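You operate a simulated robot arm through the tools that you are given. There is no shell and no other tool.

You run a simulated robot arm. Do the job below in one go: nothing can be reset, and whatever is moved stays where it is left.

Task
Take flange G6 off the black stand and lay it and its nut on the round table.
Fine: yellow arm in before the round table's socket wrench undoes the nut, free again afterwards; put the wrench back; the other flange stays. Set down upright: socket wrench. Where these are worked on the way, their far stop is far enough and under half their travel is too little: yellow arm.

Only the result counts: the job must be done as asked and must still hold three seconds after the hand-in. Knocking over, shifting, dropping, spilling or breaking anything else fails it.

Robot
A 7-joint arm with a fingered hand, fixed in place. Base frame: the origin is at the foot of the arm, x ahead of it, y to its left, z up. Readings come in m, degrees, newtons and seconds.
Its first joint turns from -149.0 to 149.0 degrees. Payload 3.5 kg.
The TCP is the grasp point between the finger pads, 0.03 m short of the fingertips. In the tool frame z runs along the fingers and y along their closing line. The gripper opens to 0.104 m. The gripper's body begins 0.035 m behind the TCP. The gripper is a hand of 4 fingers: y runs from the thumb to the fingers, the wrist lies at [-0.015, -0.11, -0.186] in the tool frame, and closing takes about 1.5 s.
Orientation is that of the tool frame in the base frame, as [roll, pitch, yaw] about the fixed x, y, z axes, in that order (R = Rz(yaw) Ry(pitch) Rx(roll)). With the fingers straight down and the wrist toward the robot, the tool's x, y and z point along [0, 1, 0], [1, 0, 0] and [0, 0, -1] of the base frame.

Tools
- The arm moves only by the tool nudge_tool. Its argument "rows" is a list of rows, each an object of numbers (a shift or turn left out is 0, a gripper value left out holds the last): "dx", "dy", "dz": the shift along the base's x, y, z in m; "ax", "ay", "az": the turn, a rotation vector about the base's x, y, z in degrees; "grip": the gripper command, from -1 (shut) to 1 (fully open), values between in proportion. In form: [{"dx": .., "dy": .., "dz": .., "ax": .., "ay": .., "az": .., "grip": ..}, ...]. A call has 1 to 20 rows; each row shifts and turns the commanded pose from where the row before left it. Rows are played at 5 a second. More than 0.05 m and 8.6 degrees between two rows, or a gripper value outside its range, and nothing of the call is played. Where a pose cannot be reached the arm comes as near as it can. A force on the tool above 90 N (or 10 N above the force at the start of the call, whichever is more), or a blocked arm, ends the call early, and 0.2 s more pass. The fingers move at their own pace (about 0.045 m/s each) and stop on an object; they squeeze with about 26 N. The grip force told is the motor's: it shows also when the fingers shut on nothing. Time passes only in rows, and 0.2 s behind the last, so rows that do not move let the fingers close. It gives the time, the measured TCP pose, the force on the tool (base axes), the opening and the grip force at its end, in the units of the frame above (readings bear some noise), with the torque about the TCP (base axes, N m) and any sound that the robot's microphone picked up.
- Cameras (640 x 400 px; columns grow to the right, rows downward): "scene" is fixed at [0.4137, -0.5031, 1.4887]; the picture's right is [1.00, -0.05, 0.00], its down [-0.03, -0.60, -0.80] and it looks along [0.04, 0.80, -0.60] (base axes); focal length 324 px, centre (320, 200). "wrist" rides on the gripper at [0.061, -0.092, -0.13] in the tool frame; the picture's right is [-0.81, 0.27, -0.52], its down [-0.53, -0.71, 0.46] and it looks along [-0.24, 0.64, 0.72] (tool axes); focal length 275 px, centre (320, 200). There is no depth. A picture from a camera that has moved, and an enlarged one, comes with that camera's place and axes in the base frame and with its lens. The place of the scene camera against the robot may be out by one fixed shift of up to 0.018 m in any direction.
- capture(camera): a new picture of that camera. It takes no simulated time.
- slide_trunk(by): slides the trunk up (or, below 0, down) by that many m; the arm rides with it, the base frame stays. It gives what a move gives, with no picture.
- grasp_type(shape): the hand has 4 fingers and takes this shape, open, in about a second: jaw (thumb against the fingers, like two jaws); tri (thumb and two fingers); tip (a fingertip pinch); poke (one finger out to press); point (the index stretched); flat (the hand flat); cup (the hand cupped); fist (a fist). The gripper value then closes the fingers along that shape, each until it touches; the sizes above hold for jaw. It gives what a move gives, with no picture.
- zoom(camera, box): a new picture of the part [left, top, right, bottom] of that camera's present view, enlarged. It takes no simulated time.
- sign_off(): hands the job in; it is judged then, once.

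Places have to be worked out from the pictures, the camera data and where the tool is seen. Open the gripper and draw the arm clear of the work before you hand the job in, unless the task says otherwise.

The tools are called as a command line: name --argument value ..., lists and objects as JSON in quotes. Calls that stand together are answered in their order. nudge_tool: Moves the arm, as the interface text tells. Its arguments: {"type":"object","properties":{"rows":{"type":"array","items":{"type":"object","properties":{"dx":{"type":"number"},"dy":{"type":"number"},"dz":{"type":"number"},"ax":{"type":"number"},"ay":{"type":"number"},"az":{"type":"number"},"grip":{"type":"number"}}}}},"required":["rows"]} The other tools are called the same way: slide_trunk (by) slides the trunk up or down; grasp_type (shape) gives the hand a shape; capture (camera) takes a picture; zoom (camera, box) takes an enlarged picture of a part of a camera's view; sign_off () hands the job in.

At the start:

```text
t: 0.0
position: [0.2621, 0.5163, 1.1576]
orientation: [-180.0, -0.1, 90.0]
ft_force: [0.5, -0.3, -0.6]
ft_torque: [-0.05, -0.03, -0.01]
opening: 0.1034
finger_force: 0.1
shape: jaw
trunk travel left (down, up): [-0.45, 0.26]
```

scene: 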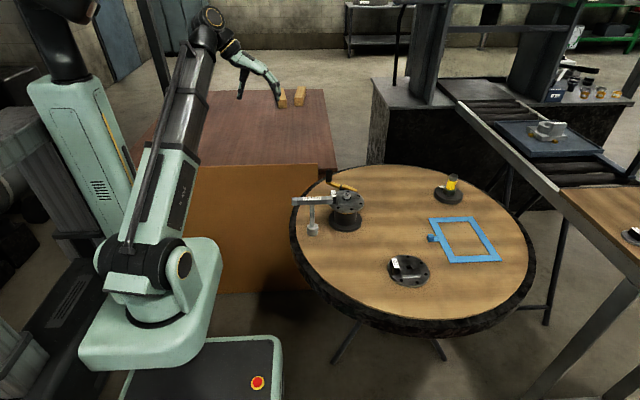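
wrist: 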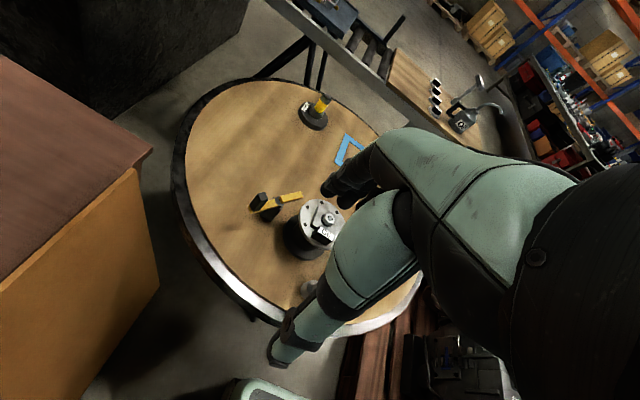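

I see a round table with a black stand bearing a flange, a yellow arm, a second flange, a socket wrench and a blue frame. I'll zoom in on each to identify them.

zoom --camera "scene" --box '[280, 160, 400, 240]'

zoom --camera "scene" --box '[370, 160, 530, 300]'

zoom --camera "wrist" --box '[230, 80, 390, 300]'

```text
5.00 times, centred on (340, 200) of scene
camera zoom: at [0.4137, -0.5031, 1.4887], right [1.0, -0.05, 0.0], down [-0.03, -0.6, -0.8], along [0.04, 0.8, -0.6], focal length 1617 px, centre (220, 200)
```

zoom: 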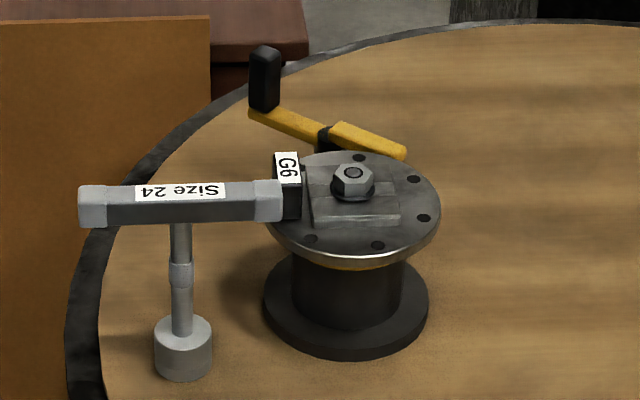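

```text
2.86 times, centred on (450, 230) of scene
camera zoom: at [0.4137, -0.5031, 1.4887], right [1.0, -0.05, 0.0], down [-0.03, -0.6, -0.8], along [0.04, 0.8, -0.6], focal length 924 px, centre (-51, 114)
```

zoom: 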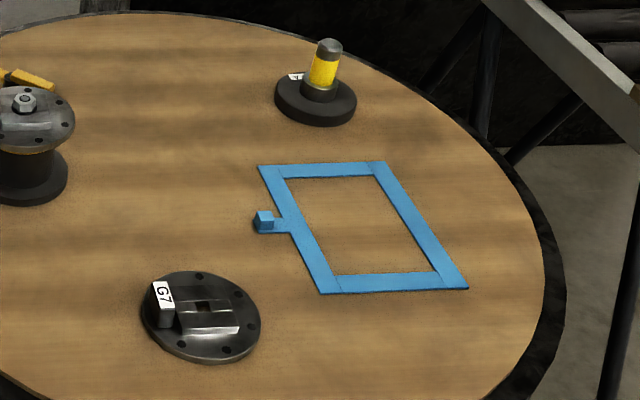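

```text
1.82 times, centred on (310, 190) of wrist
camera zoom: at [0.1717, 0.5796, 1.2886], right [0.27, -0.81, 0.52], down [-0.71, -0.53, -0.46], along [0.64, -0.24, -0.72], focal length 500 px, centre (338, 218)
```

zoom: 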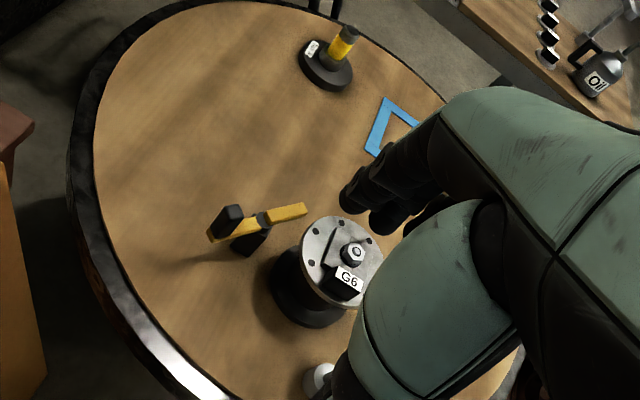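

The nut's about (0.55, 0.39, 0.83), the table top about z 0.71, and the wrench stands near (0.43, 0.33). I'll zoom closer on the yellow arm, the wrench and the far post.

zoom --camera "scene" --box '[315, 170, 379, 210]'

zoom --camera "scene" --box '[424, 165, 472, 210]'

zoom --camera "scene" --box '[380, 245, 440, 290]'

zoom --camera "wrist" --box '[235, 170, 355, 270]'

```text
10.00 times, centred on (347, 190) of scene
camera zoom: at [0.4137, -0.5031, 1.4887], right [1.0, -0.05, 0.0], down [-0.03, -0.6, -0.8], along [0.04, 0.8, -0.6], focal length 3235 px, centre (50, 300)
```

zoom: 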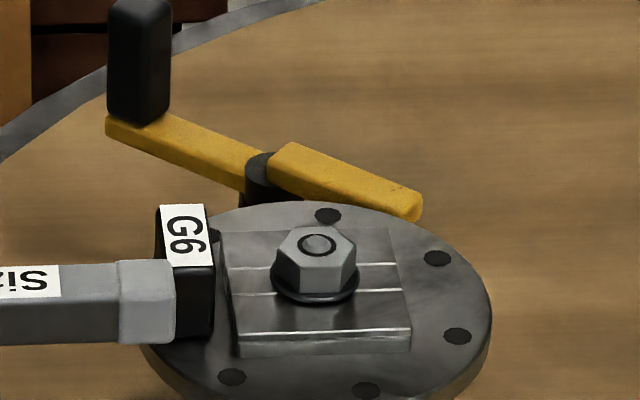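

```text
8.89 times, centred on (448, 188) of scene
camera zoom: at [0.4137, -0.5031, 1.4887], right [1.0, -0.05, 0.0], down [-0.03, -0.6, -0.8], along [0.04, 0.8, -0.6], focal length 2875 px, centre (-818, 311)
```

zoom: 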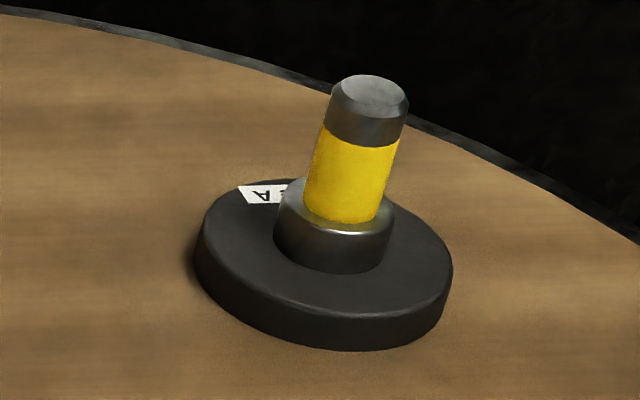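

```text
8.89 times, centred on (410, 268) of scene
camera zoom: at [0.4137, -0.5031, 1.4887], right [1.0, -0.05, 0.0], down [-0.03, -0.6, -0.8], along [0.04, 0.8, -0.6], focal length 2875 px, centre (-480, -400)
```

zoom: 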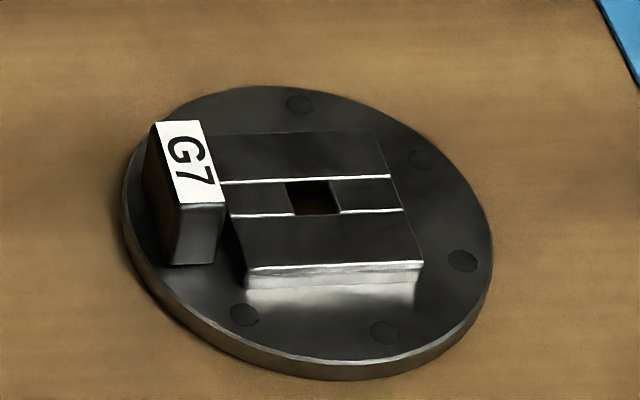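

```text
4.00 times, centred on (295, 220) of wrist
camera zoom: at [0.1717, 0.5796, 1.2886], right [0.27, -0.81, 0.52], down [-0.71, -0.53, -0.46], along [0.64, -0.24, -0.72], focal length 1101 px, centre (420, 120)
```

zoom: 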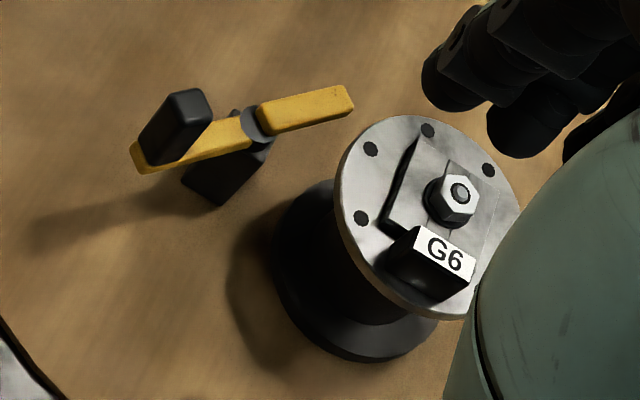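

The yellow arm pivots near (0.545, 0.508, 0.79), with a black knob at about (0.49, 0.535) and its pawl swinging toward the stand. I'll move the hand to give the wrist camera a better view, staying high above everything.

nudge_tool --rows '[{"dx": 0.02, "dy": -0.035}, {"dx": 0.02, "dy": -0.035}, {"dx": 0.02, "dy": -0.035}, {"dx": 0.02, "dy": -0.035}, {"dx": 0.02, "dy": -0.02}]'

capture --camera "wrist"

capture --camera "scene"

```text
t: 1.2
position: [0.36, 0.358, 1.1568]
orientation: [-180.0, 0.0, 90.0]
ft_force: [0.4, -0.1, 0.0]
ft_torque: [0.03, 0.01, -0.01]
opening: 0.1038
finger_force: 0.0
shape: jaw
trunk travel left (down, up): [-0.45, 0.26]
```

```text
taken
camera wrist: at [0.27, 0.4196, 1.2878], right [0.28, -0.81, 0.52], down [-0.71, -0.53, -0.46], along [0.64, -0.24, -0.72], focal length 275 px, centre (320, 200)
```

wrist: 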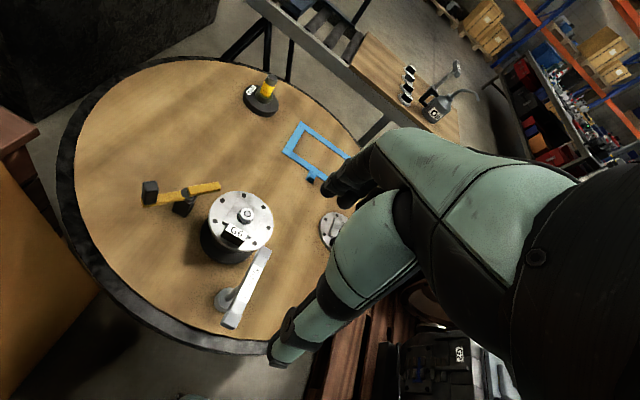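

```text
taken
```

scene: 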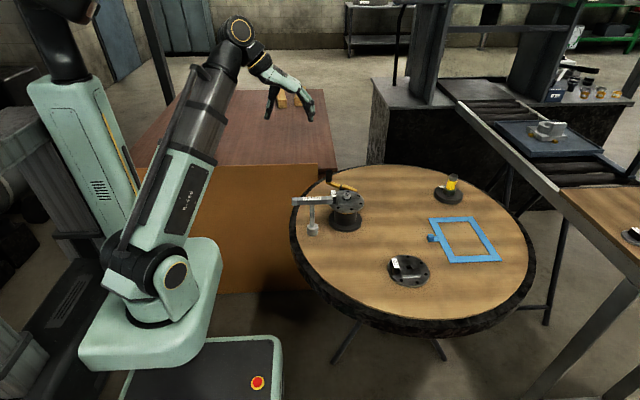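

Much clearer now: the wrist view shows the wrench with its T-handle and socket, plus the stand and yellow arm. I'll zoom in for precise places.

zoom --camera "wrist" --box '[130, 165, 290, 265]'

zoom --camera "wrist" --box '[190, 230, 302, 340]'

zoom --camera "scene" --box '[285, 180, 349, 240]'

```text
4.00 times, centred on (210, 215) of wrist
camera zoom: at [0.27, 0.4196, 1.2878], right [0.28, -0.81, 0.52], down [-0.71, -0.53, -0.46], along [0.64, -0.24, -0.72], focal length 1101 px, centre (760, 140)
```

zoom: 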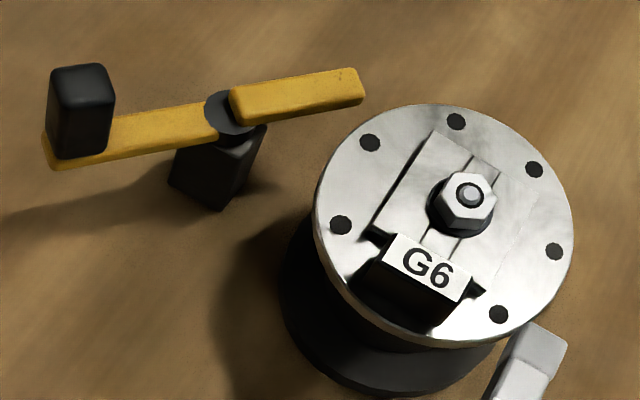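

```text
3.64 times, centred on (246, 285) of wrist
camera zoom: at [0.27, 0.4196, 1.2878], right [0.28, -0.81, 0.52], down [-0.71, -0.53, -0.46], along [0.64, -0.24, -0.72], focal length 1001 px, centre (589, -109)
```

zoom: 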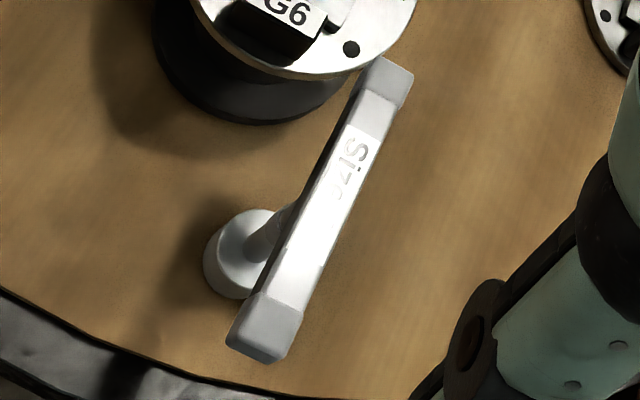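

```text
6.67 times, centred on (317, 210) of scene
camera zoom: at [0.4137, -0.5031, 1.4887], right [1.0, -0.05, 0.0], down [-0.03, -0.6, -0.8], along [0.04, 0.8, -0.6], focal length 2157 px, centre (340, 133)
```

zoom: 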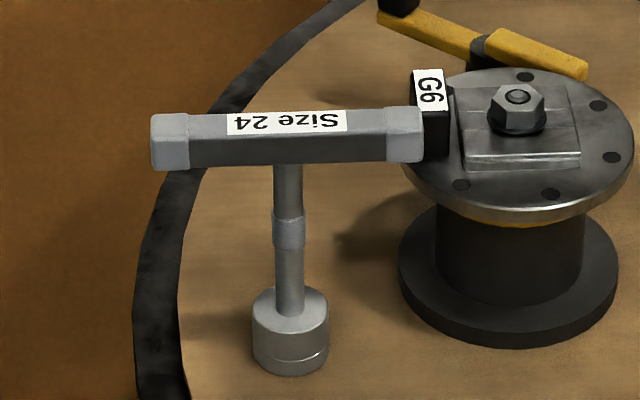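

Triangulated from two wrist views: knob top at about (0.497, 0.545, 0.843), pivot (0.548, 0.504), pawl tip (0.596, 0.463), stud top (0.542, 0.392, 0.842). I'll move above the knob, turning so that the closing line lies along the knob's swing direction, with the jaws partly closed.

nudge_tool --rows '[{"dx": 0.02, "dy": 0.027, "dz": -0.02, "az": 7.3, "grip": 0.1}, {"dx": 0.02, "dy": 0.027, "dz": -0.02, "az": 7.3}, {"dx": 0.02, "dy": 0.027, "dz": -0.02, "az": 7.3}, {"dx": 0.02, "dy": 0.027, "dz": -0.02, "az": 7.3}, {"dx": 0.02, "dy": 0.027, "dz": -0.02, "az": 7.3}, {"dx": 0.02, "dy": 0.027, "dz": -0.02, "az": 7.3}, {"dx": 0.017, "dy": 0.025, "dz": -0.02, "az": 7.2}, {}, {}]'

capture --camera "wrist"

zoom --camera "scene" --box '[260, 100, 420, 240]'

```text
t: 3.2
position: [0.4994, 0.5458, 1.019]
orientation: [-180.0, 0.0, 141.1]
ft_force: [0.2, -0.8, -0.5]
ft_torque: [0.0, 0.0, 0.02]
opening: 0.0574
finger_force: 0.0
shape: jaw
trunk travel left (down, up): [-0.45, 0.26]
```

```text
taken
camera wrist: at [0.3955, 0.5133, 1.1507], right [0.8, -0.3, 0.52], down [-0.03, -0.89, -0.46], along [0.6, 0.35, -0.72], focal length 275 px, centre (320, 200)
```

wrist: 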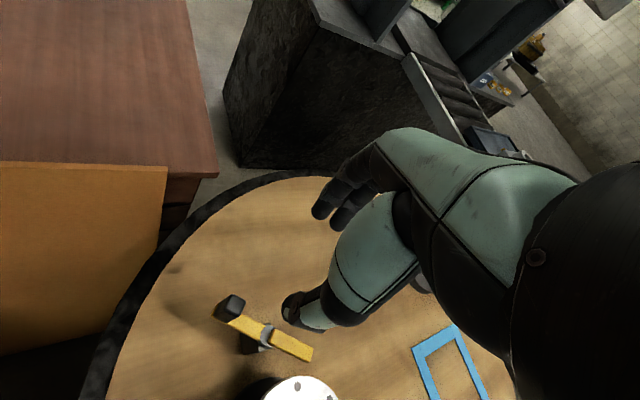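

```text
2.86 times, centred on (340, 170) of scene
camera zoom: at [0.4137, -0.5031, 1.4887], right [1.0, -0.05, 0.0], down [-0.03, -0.6, -0.8], along [0.04, 0.8, -0.6], focal length 924 px, centre (263, 286)
```

zoom: 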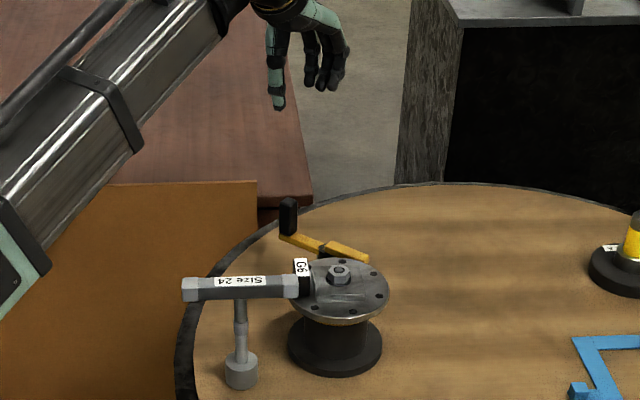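

The knob is visible; I'll zoom for a better fix of it.

zoom --camera "wrist" --box '[190, 270, 350, 370]'

```text
4.00 times, centred on (270, 320) of wrist
camera zoom: at [0.3955, 0.5133, 1.1507], right [0.8, -0.3, 0.52], down [-0.03, -0.89, -0.46], along [0.6, 0.35, -0.72], focal length 1101 px, centre (520, -280)
```

zoom: 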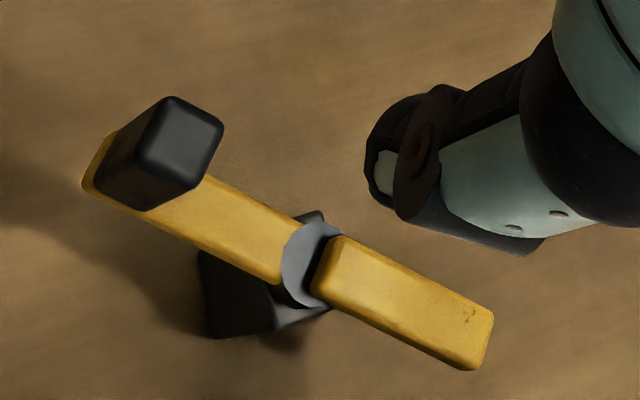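

Knob confirmed at about (0.495, 0.544), pivot (0.546, 0.503), swing radius 65 mm. I'll descend with jaws straddling the knob (opening 57 mm).

nudge_tool --rows '[{"dx": -0.004, "dy": -0.002, "dz": -0.04}, {"dz": -0.04}, {"dz": -0.04}, {"dz": -0.03}, {"dz": -0.027}]'

zoom --camera "wrist" --box '[240, 150, 440, 290]'

zoom --camera "scene" --box '[280, 120, 400, 220]'

```text
t: 4.4
position: [0.4952, 0.5431, 0.8401]
orientation: [-179.9, -0.1, 140.9]
ft_force: [-0.1, 0.5, -0.9]
ft_torque: [-0.01, 0.03, 0.04]
opening: 0.0572
finger_force: 0.0
shape: jaw
trunk travel left (down, up): [-0.45, 0.26]
```

```text
2.86 times, centred on (340, 220) of wrist
camera zoom: at [0.3907, 0.5101, 0.9708], right [0.8, -0.3, 0.52], down [-0.04, -0.89, -0.46], along [0.6, 0.35, -0.72], focal length 786 px, centre (263, 143)
```

zoom: 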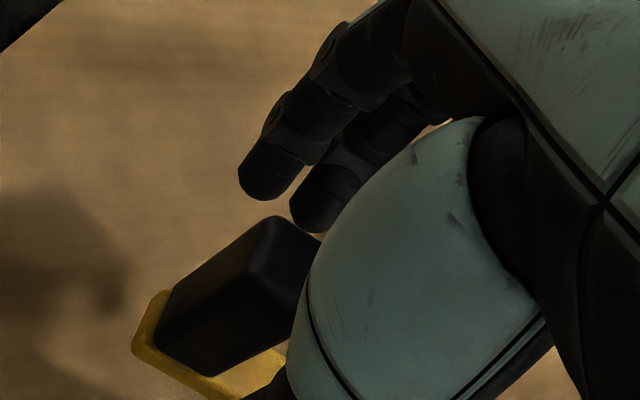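

```text
4.00 times, centred on (340, 170) of scene
camera zoom: at [0.4137, -0.5031, 1.4887], right [1.0, -0.05, 0.0], down [-0.03, -0.6, -0.8], along [0.04, 0.8, -0.6], focal length 1294 px, centre (240, 320)
```

zoom: 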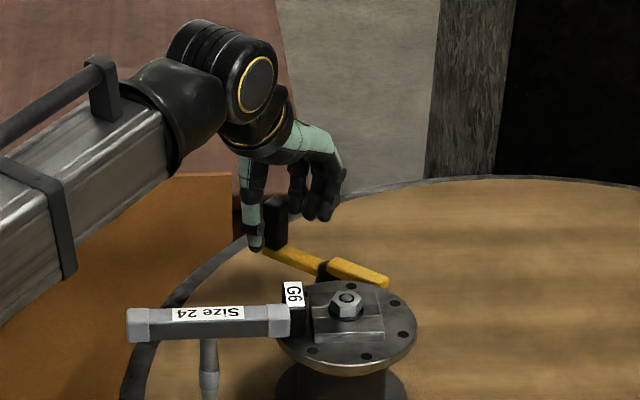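

The knob lies between thumb and fingers. I'll close to about 35 mm around it and swing the first part of the arc toward +x/+y (pawl toward the stand).

nudge_tool --rows '[{"grip": -0.33}, {}, {}, {"dx": 0.0049, "dy": 0.0056, "az": -6.5}, {"dx": 0.0056, "dy": 0.0049, "az": -6.5}, {"dx": 0.0061, "dy": 0.0042, "az": -6.5}, {"dx": 0.0065, "dy": 0.0036, "az": -6.5}, {}]'

zoom --camera "scene" --box '[280, 120, 400, 220]'

```text
t: 6.2
position: [0.5172, 0.5616, 0.8412]
orientation: [179.9, 0.0, 115.0]
ft_force: [-0.3, -0.7, 0.3]
ft_torque: [-0.02, 0.02, 0.01]
opening: 0.0357
finger_force: 0.0
shape: jaw
trunk travel left (down, up): [-0.45, 0.26]
```

```text
4.00 times, centred on (340, 170) of scene
camera zoom: at [0.4137, -0.5031, 1.4887], right [1.0, -0.05, 0.0], down [-0.03, -0.6, -0.8], along [0.04, 0.8, -0.6], focal length 1294 px, centre (240, 320)
```

zoom: 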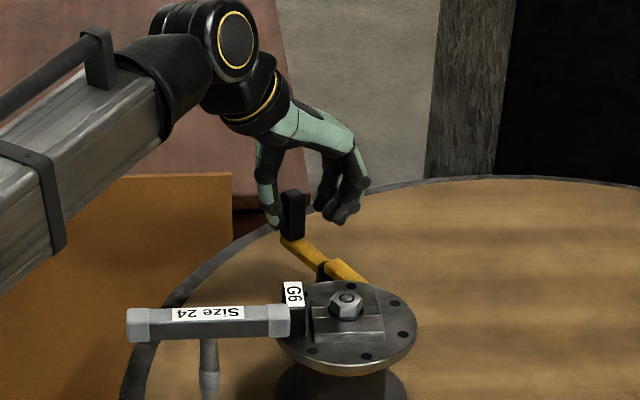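

The arm swings freely; its pawl is moving under the flange. I continue along the arc until it stops.

nudge_tool --rows '[{"dx": 0.0069, "dy": 0.0027, "az": -6.5}, {"dx": 0.0072, "dy": 0.002, "az": -6.5}, {"dx": 0.0073, "dy": 0.0012, "az": -6.5}, {"dx": 0.0074, "dy": 0.0003, "az": -6.5}, {}]'

zoom --camera "scene" --box '[280, 120, 400, 220]'

capture --camera "wrist"

```text
t: 7.4
position: [0.5459, 0.5677, 0.8394]
orientation: [179.9, 0.1, 89.0]
ft_force: [-0.4, 0.2, -0.8]
ft_torque: [-0.03, -0.01, 0.0]
opening: 0.0352
finger_force: 0.1
shape: jaw
trunk travel left (down, up): [-0.45, 0.26]
```

```text
4.00 times, centred on (340, 170) of scene
camera zoom: at [0.4137, -0.5031, 1.4887], right [1.0, -0.05, 0.0], down [-0.03, -0.6, -0.8], along [0.04, 0.8, -0.6], focal length 1294 px, centre (240, 320)
```

zoom: 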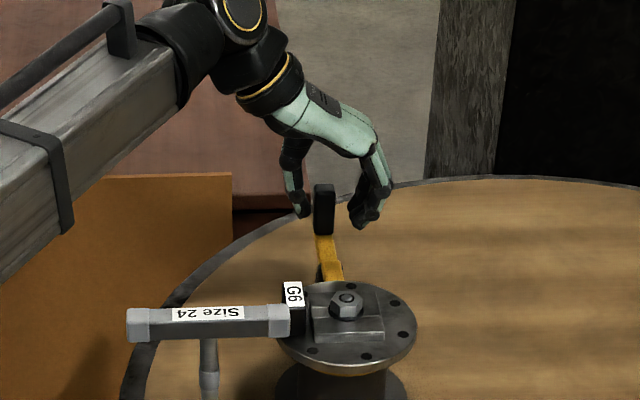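

```text
taken
camera wrist: at [0.457, 0.6307, 0.9711], right [0.26, -0.82, 0.52], down [-0.72, -0.52, -0.46], along [0.64, -0.26, -0.72], focal length 275 px, centre (320, 200)
```

wrist: 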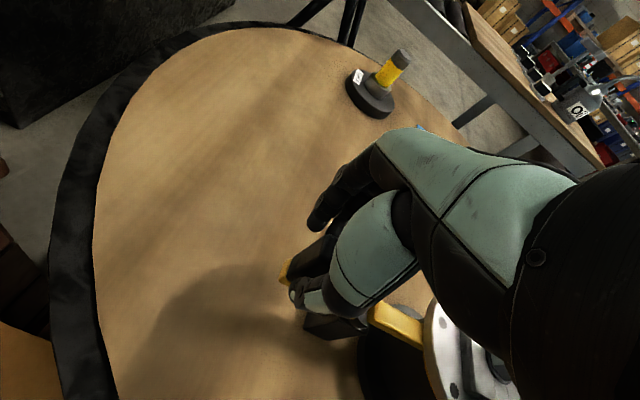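

Not yet at the stop (no force). I keep going in smaller arc steps, watching the force.

nudge_tool --rows '[{"dx": 0.0037, "dy": -0.0002, "az": -3.2}, {"dx": 0.0037, "dy": -0.0003, "az": -3.2}, {"dx": 0.0037, "dy": -0.0006, "az": -3.2}, {"dx": 0.0036, "dy": -0.0008, "az": -3.2}, {}]'

zoom --camera "scene" --box '[280, 120, 400, 220]'

```text
t: 8.6
position: [0.5618, 0.5655, 0.8404]
orientation: [179.9, 0.0, 76.2]
ft_force: [-8.1, -1.1, 2.3]
ft_torque: [-0.02, 0.23, 0.04]
opening: 0.041
finger_force: 0.1
shape: jaw
trunk travel left (down, up): [-0.45, 0.26]
```

```text
4.00 times, centred on (340, 170) of scene
camera zoom: at [0.4137, -0.5031, 1.4887], right [1.0, -0.05, 0.0], down [-0.03, -0.6, -0.8], along [0.04, 0.8, -0.6], focal length 1294 px, centre (240, 320)
```

zoom: 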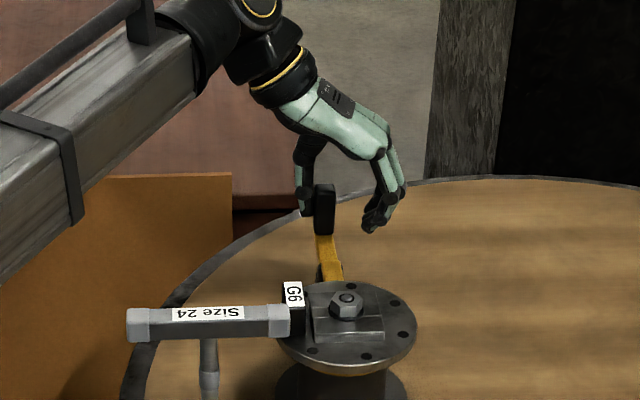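

The knob hasn't moved since the last step while the force rose to 8 N, so the yellow arm is at its far stop. I'll relieve the push, open, and rise clear.

nudge_tool --rows '[{"dx": -0.004, "grip": 0.1}, {"dx": -0.004}, {"dz": 0.03}, {"dz": 0.04}, {"dz": 0.05}, {"dz": 0.05}, {}]'

zoom --camera "scene" --box '[280, 120, 400, 220]'

capture --camera "wrist"

```text
t: 10.2
position: [0.5544, 0.5646, 1.0134]
orientation: [-179.9, 0.0, 76.3]
ft_force: [0.0, 1.1, -0.1]
ft_torque: [-0.01, -0.01, 0.02]
opening: 0.0571
finger_force: 0.1
shape: jaw
trunk travel left (down, up): [-0.45, 0.26]
```

```text
4.00 times, centred on (340, 170) of scene
camera zoom: at [0.4137, -0.5031, 1.4887], right [1.0, -0.05, 0.0], down [-0.03, -0.6, -0.8], along [0.04, 0.8, -0.6], focal length 1294 px, centre (240, 320)
```

zoom: 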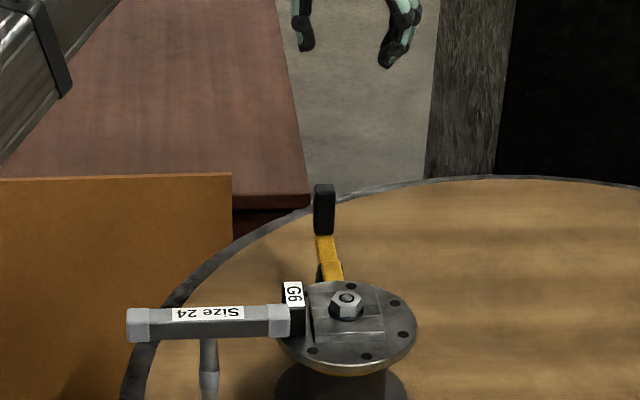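

```text
taken
camera wrist: at [0.4818, 0.647, 1.1439], right [0.07, -0.85, 0.52], down [-0.82, -0.35, -0.46], along [0.57, -0.39, -0.72], focal length 275 px, centre (320, 200)
```

wrist: 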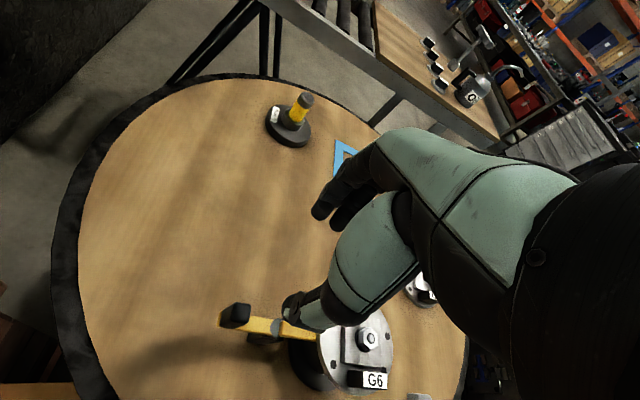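

The yellow arm now points straight at the stand. Next is the wrench: from the views its bar is centred at about (0.422, 0.337), top at z 0.871, lying along x. I'll move above it and turn to yaw 0 (closing line across the bar), so plenty of counter-clockwise travel is left for undoing the nut.

nudge_tool --rows '[{"dx": -0.0133, "dy": -0.0228, "az": -7.6, "dz": 0.006}, {"dx": -0.0133, "dy": -0.0228, "az": -7.6, "dz": 0.006}, {"dx": -0.0133, "dy": -0.0228, "az": -7.6, "dz": 0.006}, {"dx": -0.0133, "dy": -0.0228, "az": -7.6, "dz": 0.006}, {"dx": -0.0133, "dy": -0.0228, "az": -7.6, "dz": 0.006}, {"dx": -0.0133, "dy": -0.0228, "az": -7.6, "dz": 0.006}, {"dx": -0.0133, "dy": -0.0228, "az": -7.6}, {"dx": -0.0133, "dy": -0.0228, "az": -7.6}, {"dx": -0.0133, "dy": -0.0228, "az": -7.6}, {"dx": -0.0133, "dy": -0.0228, "az": -7.6}, {}]'

capture --camera "wrist"

capture --camera "scene"

```text
t: 12.6
position: [0.567, 0.2729, 0.8462]
orientation: [-179.2, -1.1, 0.9]
ft_force: [-0.3, 0.2, -0.2]
ft_torque: [0.0, -0.03, 0.02]
opening: 0.0573
finger_force: 0.0
shape: jaw
out of reach, approached as far as the arm can: row 5, 6, 7, 8, 9, 10
trunk travel left (down, up): [-0.45, 0.26]
```

```text
taken
camera wrist: at [0.6261, 0.3638, 0.9797], right [-0.82, -0.3, 0.5], down [-0.54, 0.71, -0.46], along [-0.22, -0.64, -0.74], focal length 275 px, centre (320, 200)
```

wrist: 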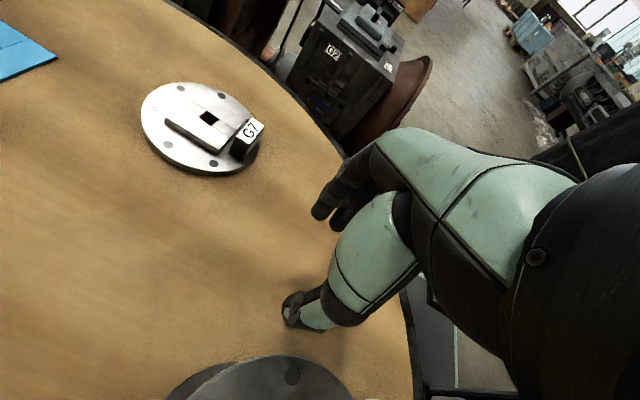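

```text
taken
```

scene: 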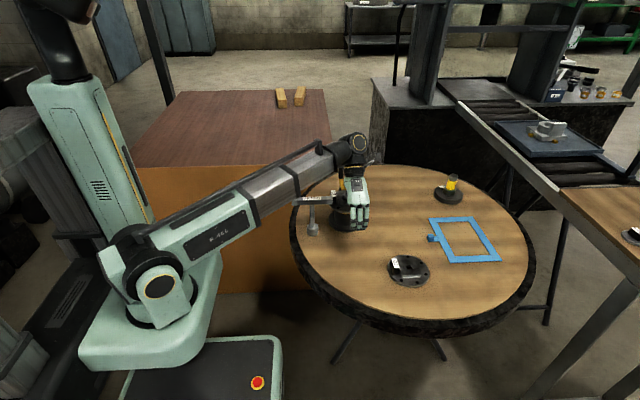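

That yaw wasn't reachable and the arm ended low at (0.567, 0.273, 0.846), without any contact force. I'll check nothing was disturbed before moving up.

zoom --camera "scene" --box '[285, 120, 405, 240]'

```text
3.33 times, centred on (345, 180) of scene
camera zoom: at [0.4137, -0.5031, 1.4887], right [1.0, -0.05, 0.0], down [-0.03, -0.6, -0.8], along [0.04, 0.8, -0.6], focal length 1078 px, centre (237, 267)
```

zoom: 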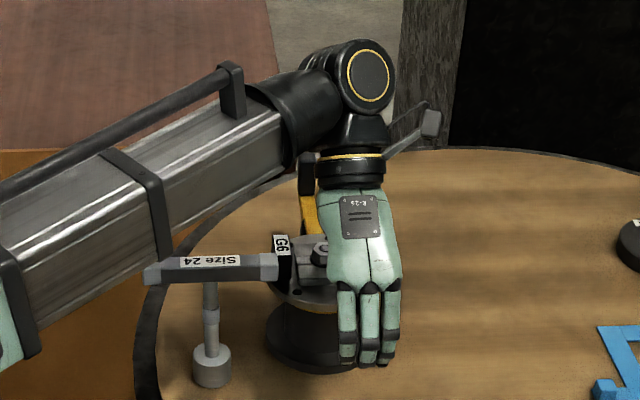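

The wrench, flange and yellow arm look undisturbed. I'll test a small upward move to see where the commanded pose now stands.

nudge_tool --rows '[{"dz": 0.015}]'

```text
t: 13.0
position: [0.5755, 0.2652, 0.8453]
orientation: [-179.6, -0.6, 0.6]
ft_force: [-0.5, -0.2, 0.5]
ft_torque: [0.0, 0.01, -0.01]
opening: 0.0571
finger_force: 0.0
shape: jaw
out of reach, approached as far as the arm can: row 1
trunk travel left (down, up): [-0.45, 0.26]
```

The pose at yaw ~0 is still out of reach. I'll turn the yaw back a little together with a rise, one small row at a time.

nudge_tool --rows '[{"dz": 0.03, "az": 8}]'

```text
t: 13.4
position: [0.5773, 0.2657, 0.8749]
orientation: [180.0, 0.0, 8.2]
ft_force: [0.0, 0.6, 1.1]
ft_torque: [0.0, 0.0, -0.01]
opening: 0.0568
finger_force: 0.0
shape: jaw
trunk travel left (down, up): [-0.45, 0.26]
```

It follows from the measured pose and is reachable now. I'll rise straight up with the yaw turning back.

nudge_tool --rows '[{"dz": 0.04, "az": 8}, {"dz": 0.04, "az": 8}, {"dz": 0.04, "az": 8}, {"dz": 0.04, "az": 8}]'

zoom --camera "scene" --box '[285, 120, 405, 240]'

```text
t: 14.4
position: [0.5768, 0.2648, 1.039]
orientation: [-179.9, 0.0, 40.2]
ft_force: [0.7, -0.2, 0.4]
ft_torque: [0.0, 0.03, -0.01]
opening: 0.0572
finger_force: 0.1
shape: jaw
trunk travel left (down, up): [-0.45, 0.26]
```

```text
3.33 times, centred on (345, 180) of scene
camera zoom: at [0.4137, -0.5031, 1.4887], right [1.0, -0.05, 0.0], down [-0.03, -0.6, -0.8], along [0.04, 0.8, -0.6], focal length 1078 px, centre (237, 267)
```

zoom: 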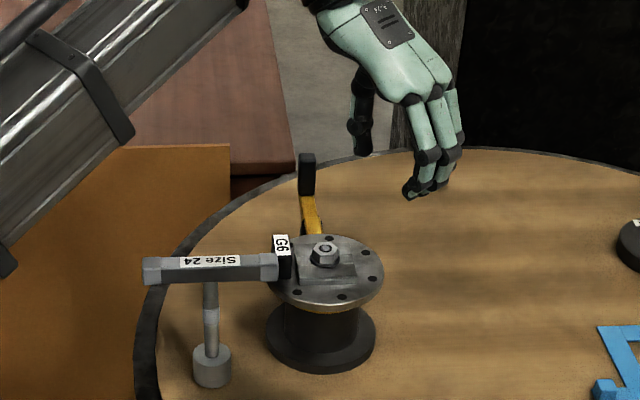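

All intact. The hand's yaw can't go below about 0–40° here, so I'll instead approach the wrench at yaw 180 (wrist toward −y) and re-orient while carrying. I'll rotate back in chunks at safe height.

nudge_tool --rows '[{"dx": -0.009, "dy": 0.004, "dz": 0.005, "az": 8.2}, {"dx": -0.009, "dy": 0.004, "dz": 0.005, "az": 8.2}, {"dx": -0.009, "dy": 0.004, "dz": 0.005, "az": 8.2}, {"dx": -0.009, "dy": 0.004, "dz": 0.005, "az": 8.2}, {"dx": -0.009, "dy": 0.004, "az": 8.2}, {"dx": -0.009, "dy": 0.004, "az": 8.2}, {"dx": -0.009, "dy": 0.004, "az": 8.2}, {"dx": -0.009, "dy": 0.004, "az": 8.2}, {"dx": -0.009, "dy": 0.004, "az": 8.2}]'

```text
t: 16.4
position: [0.4958, 0.2987, 1.0556]
orientation: [180.0, -0.1, 114.2]
ft_force: [-0.2, 0.4, -0.1]
ft_torque: [-0.01, -0.02, -0.02]
opening: 0.0572
finger_force: 0.1
shape: jaw
trunk travel left (down, up): [-0.45, 0.26]
```

Good. I continue toward the point above the wrench bar while turning to yaw 180.

nudge_tool --rows '[{"dx": -0.0092, "dy": 0.0048, "az": 8.2}, {"dx": -0.0092, "dy": 0.0048, "az": 8.2}, {"dx": -0.0092, "dy": 0.0048, "az": 8.2}, {"dx": -0.0092, "dy": 0.0048, "az": 8.2}, {"dx": -0.0092, "dy": 0.0048, "az": 8.2}, {"dx": -0.0092, "dy": 0.0048, "az": 8.2}, {"dx": -0.0092, "dy": 0.0048, "az": 8.2}, {"dx": -0.0092, "dy": 0.0048, "az": 8.2}]'

capture --camera "wrist"

zoom --camera "scene" --box '[265, 100, 405, 240]'

```text
t: 18.2
position: [0.4209, 0.3364, 1.0563]
orientation: [179.9, 0.0, 179.7]
ft_force: [-0.3, -0.3, -0.4]
ft_torque: [0.03, 0.02, 0.02]
opening: 0.0571
finger_force: 0.0
shape: jaw
trunk travel left (down, up): [-0.45, 0.26]
```

```text
taken
camera wrist: at [0.361, 0.247, 1.1863], right [0.81, 0.27, 0.52], down [0.53, -0.72, -0.46], along [0.25, 0.64, -0.72], focal length 275 px, centre (320, 200)
```

wrist: 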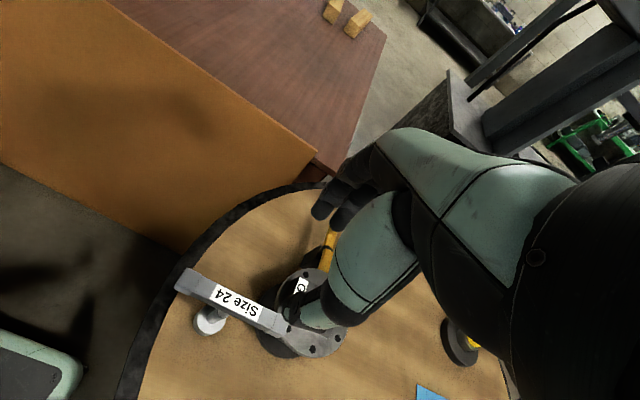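

```text
2.86 times, centred on (335, 170) of scene
camera zoom: at [0.4137, -0.5031, 1.4887], right [1.0, -0.05, 0.0], down [-0.03, -0.6, -0.8], along [0.04, 0.8, -0.6], focal length 924 px, centre (277, 286)
```

zoom: 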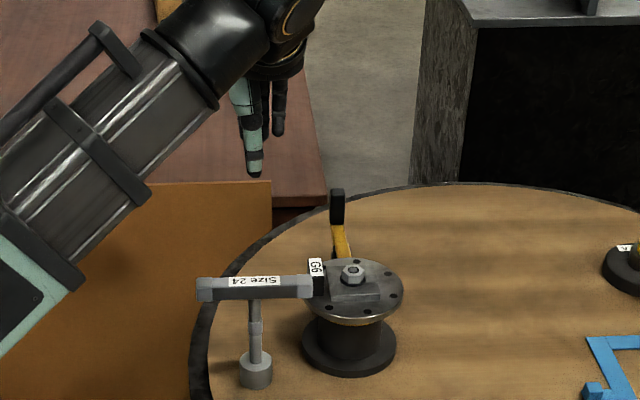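

I'm at yaw 180 above the wrench; I'll refine the bar's position with a zoomed wrist view.

zoom --camera "wrist" --box '[160, 250, 320, 370]'

```text
3.33 times, centred on (240, 310) of wrist
camera zoom: at [0.361, 0.247, 1.1863], right [0.81, 0.27, 0.52], down [0.53, -0.72, -0.46], along [0.25, 0.64, -0.72], focal length 918 px, centre (587, -167)
```

zoom: 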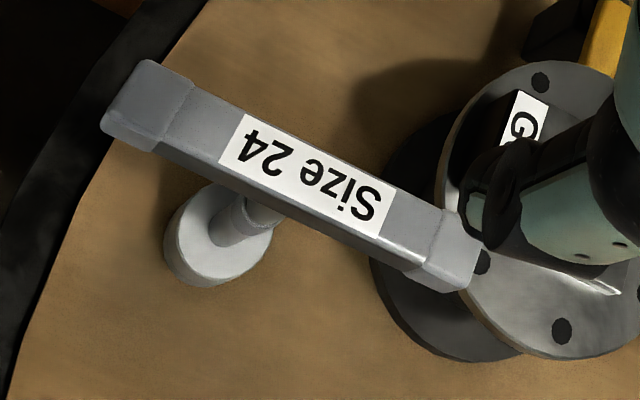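

The bar centre computes to (0.4205, 0.336), right under the TCP and along x. I'll descend straight down to mid-bar height with the jaws open 57 mm.

nudge_tool --rows '[{"dz": -0.04}, {"dz": -0.04}, {"dz": -0.04}, {"dz": -0.04}, {"dz": -0.02}, {"dz": -0.017}]'

zoom --camera "scene" --box '[280, 130, 380, 240]'

capture --camera "wrist"

```text
t: 19.6
position: [0.4221, 0.3369, 0.8588]
orientation: [-180.0, 0.0, 179.5]
ft_force: [-0.1, -0.3, -1.0]
ft_torque: [0.0, 0.0, -0.02]
opening: 0.0571
finger_force: 0.0
shape: jaw
trunk travel left (down, up): [-0.45, 0.26]
```

```text
3.64 times, centred on (330, 185) of scene
camera zoom: at [0.4137, -0.5031, 1.4887], right [1.0, -0.05, 0.0], down [-0.03, -0.6, -0.8], along [0.04, 0.8, -0.6], focal length 1176 px, centre (284, 254)
```

zoom: 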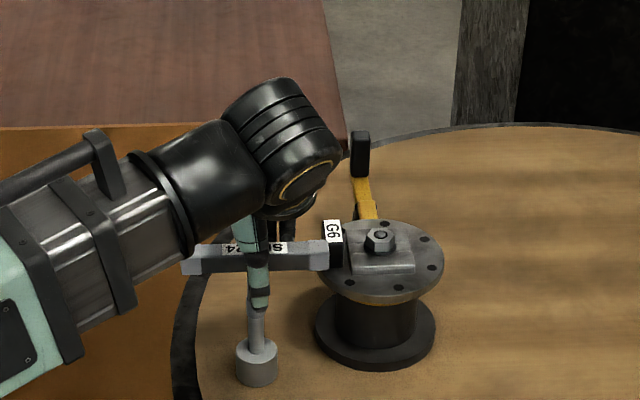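

```text
taken
camera wrist: at [0.3623, 0.2473, 0.9889], right [0.81, 0.27, 0.52], down [0.53, -0.72, -0.46], along [0.25, 0.64, -0.72], focal length 275 px, centre (320, 200)
```

wrist: 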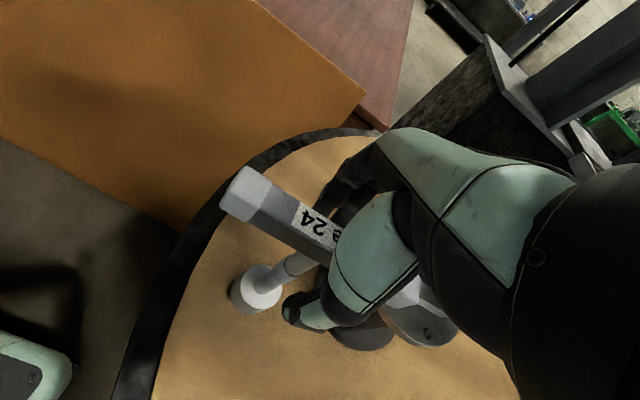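

The thumb is in front of the bar and the fingers behind it. I'll close the grip on the bar.

nudge_tool --rows '[{"grip": -1}, {}, {}, {}, {}, {}]'

zoom --camera "scene" --box '[280, 130, 380, 240]'

```text
t: 21.0
position: [0.422, 0.3365, 0.8583]
orientation: [-179.9, 0.0, 179.6]
ft_force: [0.8, -1.4, -0.4]
ft_torque: [-0.12, 0.06, 0.01]
opening: 0.0024
finger_force: 25.6
shape: jaw
trunk travel left (down, up): [-0.45, 0.26]
```

```text
3.64 times, centred on (330, 185) of scene
camera zoom: at [0.4137, -0.5031, 1.4887], right [1.0, -0.05, 0.0], down [-0.03, -0.6, -0.8], along [0.04, 0.8, -0.6], focal length 1176 px, centre (284, 254)
```

zoom: 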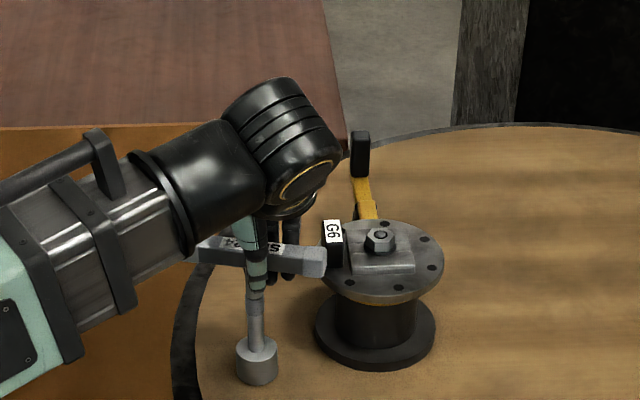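

The opening reads only 2 mm and the bar has turned slightly, so the pads may have closed below the bar. I'll look closely before lifting.

zoom --camera "scene" --box '[300, 165, 350, 215]'

zoom --camera "wrist" --box '[200, 140, 440, 360]'

```text
8.00 times, centred on (325, 190) of scene
camera zoom: at [0.4137, -0.5031, 1.4887], right [1.0, -0.05, 0.0], down [-0.03, -0.6, -0.8], along [0.04, 0.8, -0.6], focal length 2588 px, centre (280, 280)
```

zoom: 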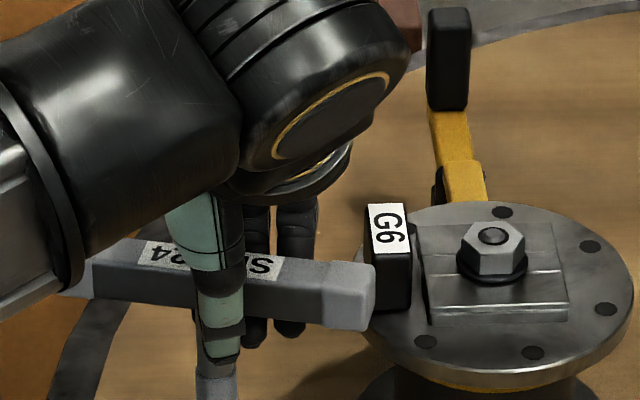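

```text
1.82 times, centred on (320, 250) of wrist
camera zoom: at [0.3624, 0.2473, 0.9892], right [0.81, 0.27, 0.52], down [0.53, -0.72, -0.46], along [0.25, 0.64, -0.72], focal length 500 px, centre (320, 109)
```

zoom: 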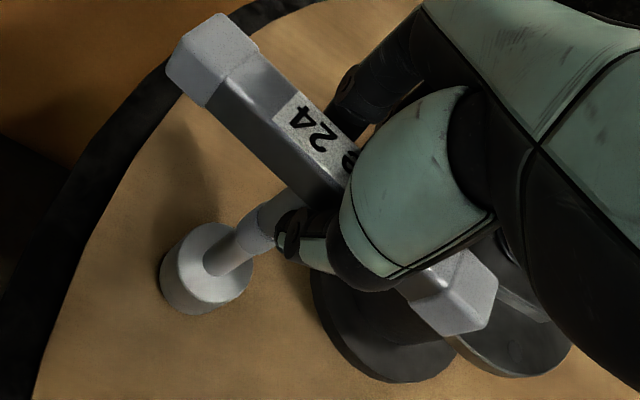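

The bar is between thumb and fingers, turned about 10°. I'll lift 12 mm to test whether the grip carries it.

nudge_tool --rows '[{"dz": 0.006}, {"dz": 0.006}, {}]'

zoom --camera "scene" --box '[290, 165, 350, 240]'

zoom --camera "wrist" --box '[200, 140, 440, 360]'

```text
t: 21.8
position: [0.4226, 0.3379, 0.871]
orientation: [179.9, 0.0, 179.6]
ft_force: [0.4, -0.4, -3.6]
ft_torque: [-0.01, -0.01, 0.02]
opening: 0.0025
finger_force: 25.8
shape: jaw
trunk travel left (down, up): [-0.45, 0.26]
```

```text
5.33 times, centred on (320, 202) of scene
camera zoom: at [0.4137, -0.5031, 1.4887], right [1.0, -0.05, 0.0], down [-0.03, -0.6, -0.8], along [0.04, 0.8, -0.6], focal length 1725 px, centre (320, 187)
```

zoom: 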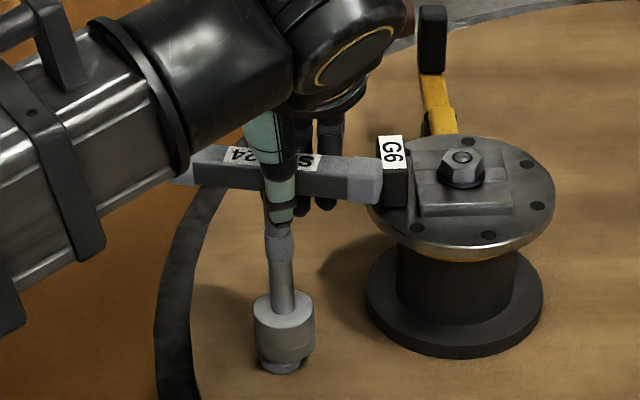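

```text
1.82 times, centred on (320, 250) of wrist
camera zoom: at [0.3621, 0.2475, 1.0008], right [0.81, 0.27, 0.52], down [0.53, -0.72, -0.46], along [0.25, 0.64, -0.72], focal length 500 px, centre (320, 109)
```

zoom: 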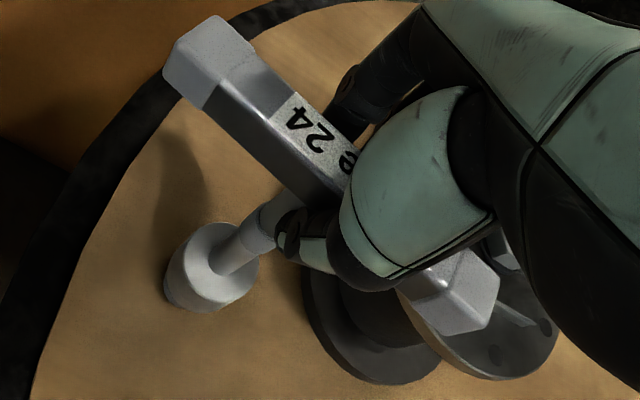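

The wrench lifts cleanly (about 3.6 N of weight), with a small holder disc revealed beneath its socket. I'll lift it well above the nut height.

nudge_tool --rows '[{"dz": 0.02}, {"dz": 0.03}, {"dz": 0.035}, {"dz": 0.035}, {"dz": 0.035}, {}]'

capture --camera "wrist"

zoom --camera "scene" --box '[270, 100, 390, 240]'

```text
t: 23.2
position: [0.4214, 0.3381, 1.0257]
orientation: [180.0, 0.0, 179.6]
ft_force: [0.3, -0.6, -3.1]
ft_torque: [-0.02, 0.01, 0.0]
opening: 0.0024
finger_force: 25.8
shape: jaw
trunk travel left (down, up): [-0.45, 0.26]
```

```text
taken
camera wrist: at [0.3619, 0.2488, 1.1559], right [0.81, 0.27, 0.52], down [0.53, -0.72, -0.46], along [0.25, 0.64, -0.72], focal length 275 px, centre (320, 200)
```

wrist: 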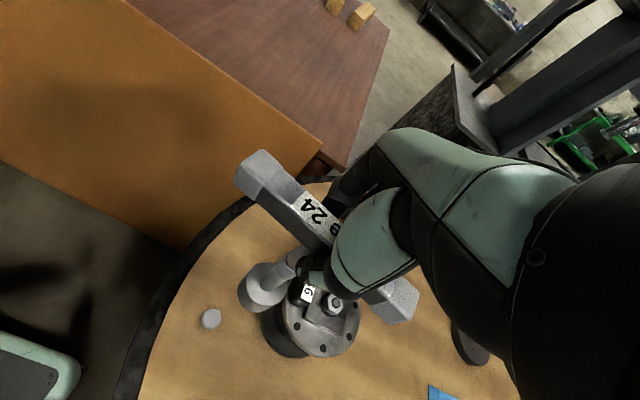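

```text
2.86 times, centred on (330, 170) of scene
camera zoom: at [0.4137, -0.5031, 1.4887], right [1.0, -0.05, 0.0], down [-0.03, -0.6, -0.8], along [0.04, 0.8, -0.6], focal length 924 px, centre (291, 286)
```

zoom: 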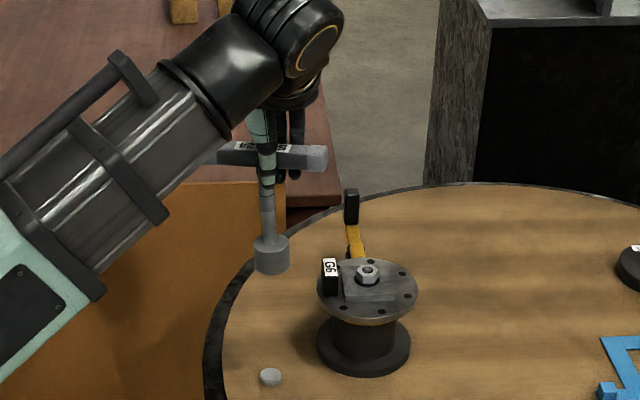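

A small peg marks the wrench's home. I'll zoom to measure the socket's position relative to the TCP and the peg, nut, and bar orientation.

zoom --camera "wrist" --box '[180, 230, 380, 370]'

zoom --camera "wrist" --box '[220, 140, 440, 330]'

zoom --camera "scene" --box '[330, 185, 370, 210]'

zoom --camera "scene" --box '[290, 140, 350, 200]'

```text
2.86 times, centred on (280, 300) of wrist
camera zoom: at [0.3619, 0.2488, 1.1559], right [0.81, 0.27, 0.52], down [0.53, -0.72, -0.46], along [0.25, 0.64, -0.72], focal length 786 px, centre (434, -86)
```

zoom: 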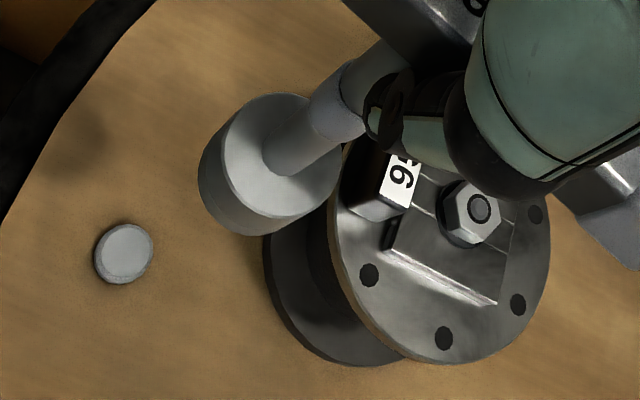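

```text
2.11 times, centred on (330, 235) of wrist
camera zoom: at [0.3619, 0.2488, 1.1559], right [0.81, 0.27, 0.52], down [0.53, -0.72, -0.46], along [0.25, 0.64, -0.72], focal length 580 px, centre (299, 126)
```

zoom: 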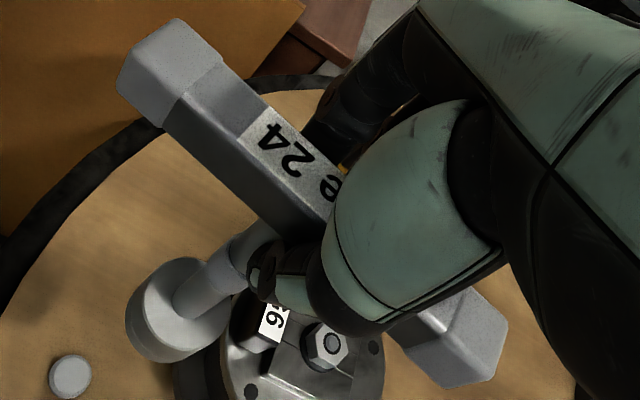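

```text
16.00 times, centred on (350, 198) of scene
camera zoom: at [0.4137, -0.5031, 1.4887], right [1.0, -0.05, 0.0], down [-0.03, -0.6, -0.8], along [0.04, 0.8, -0.6], focal length 5176 px, centre (-160, 240)
```

zoom: 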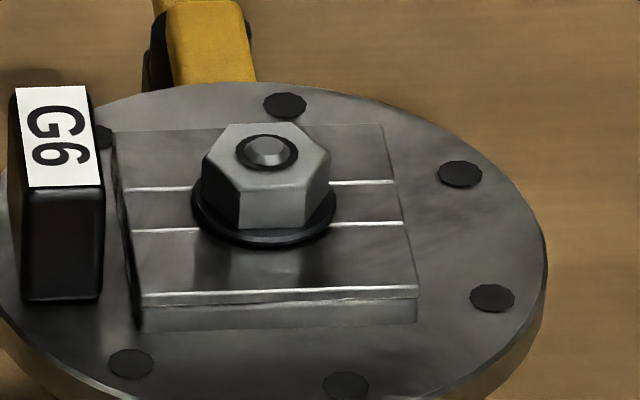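

```text
6.67 times, centred on (320, 170) of scene
camera zoom: at [0.4137, -0.5031, 1.4887], right [1.0, -0.05, 0.0], down [-0.03, -0.6, -0.8], along [0.04, 0.8, -0.6], focal length 2157 px, centre (320, 400)
```

zoom: 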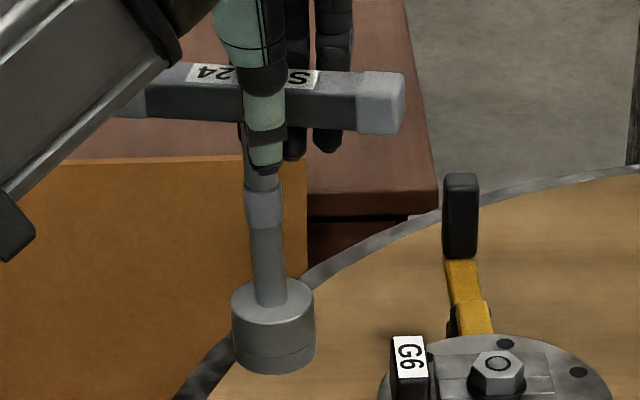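

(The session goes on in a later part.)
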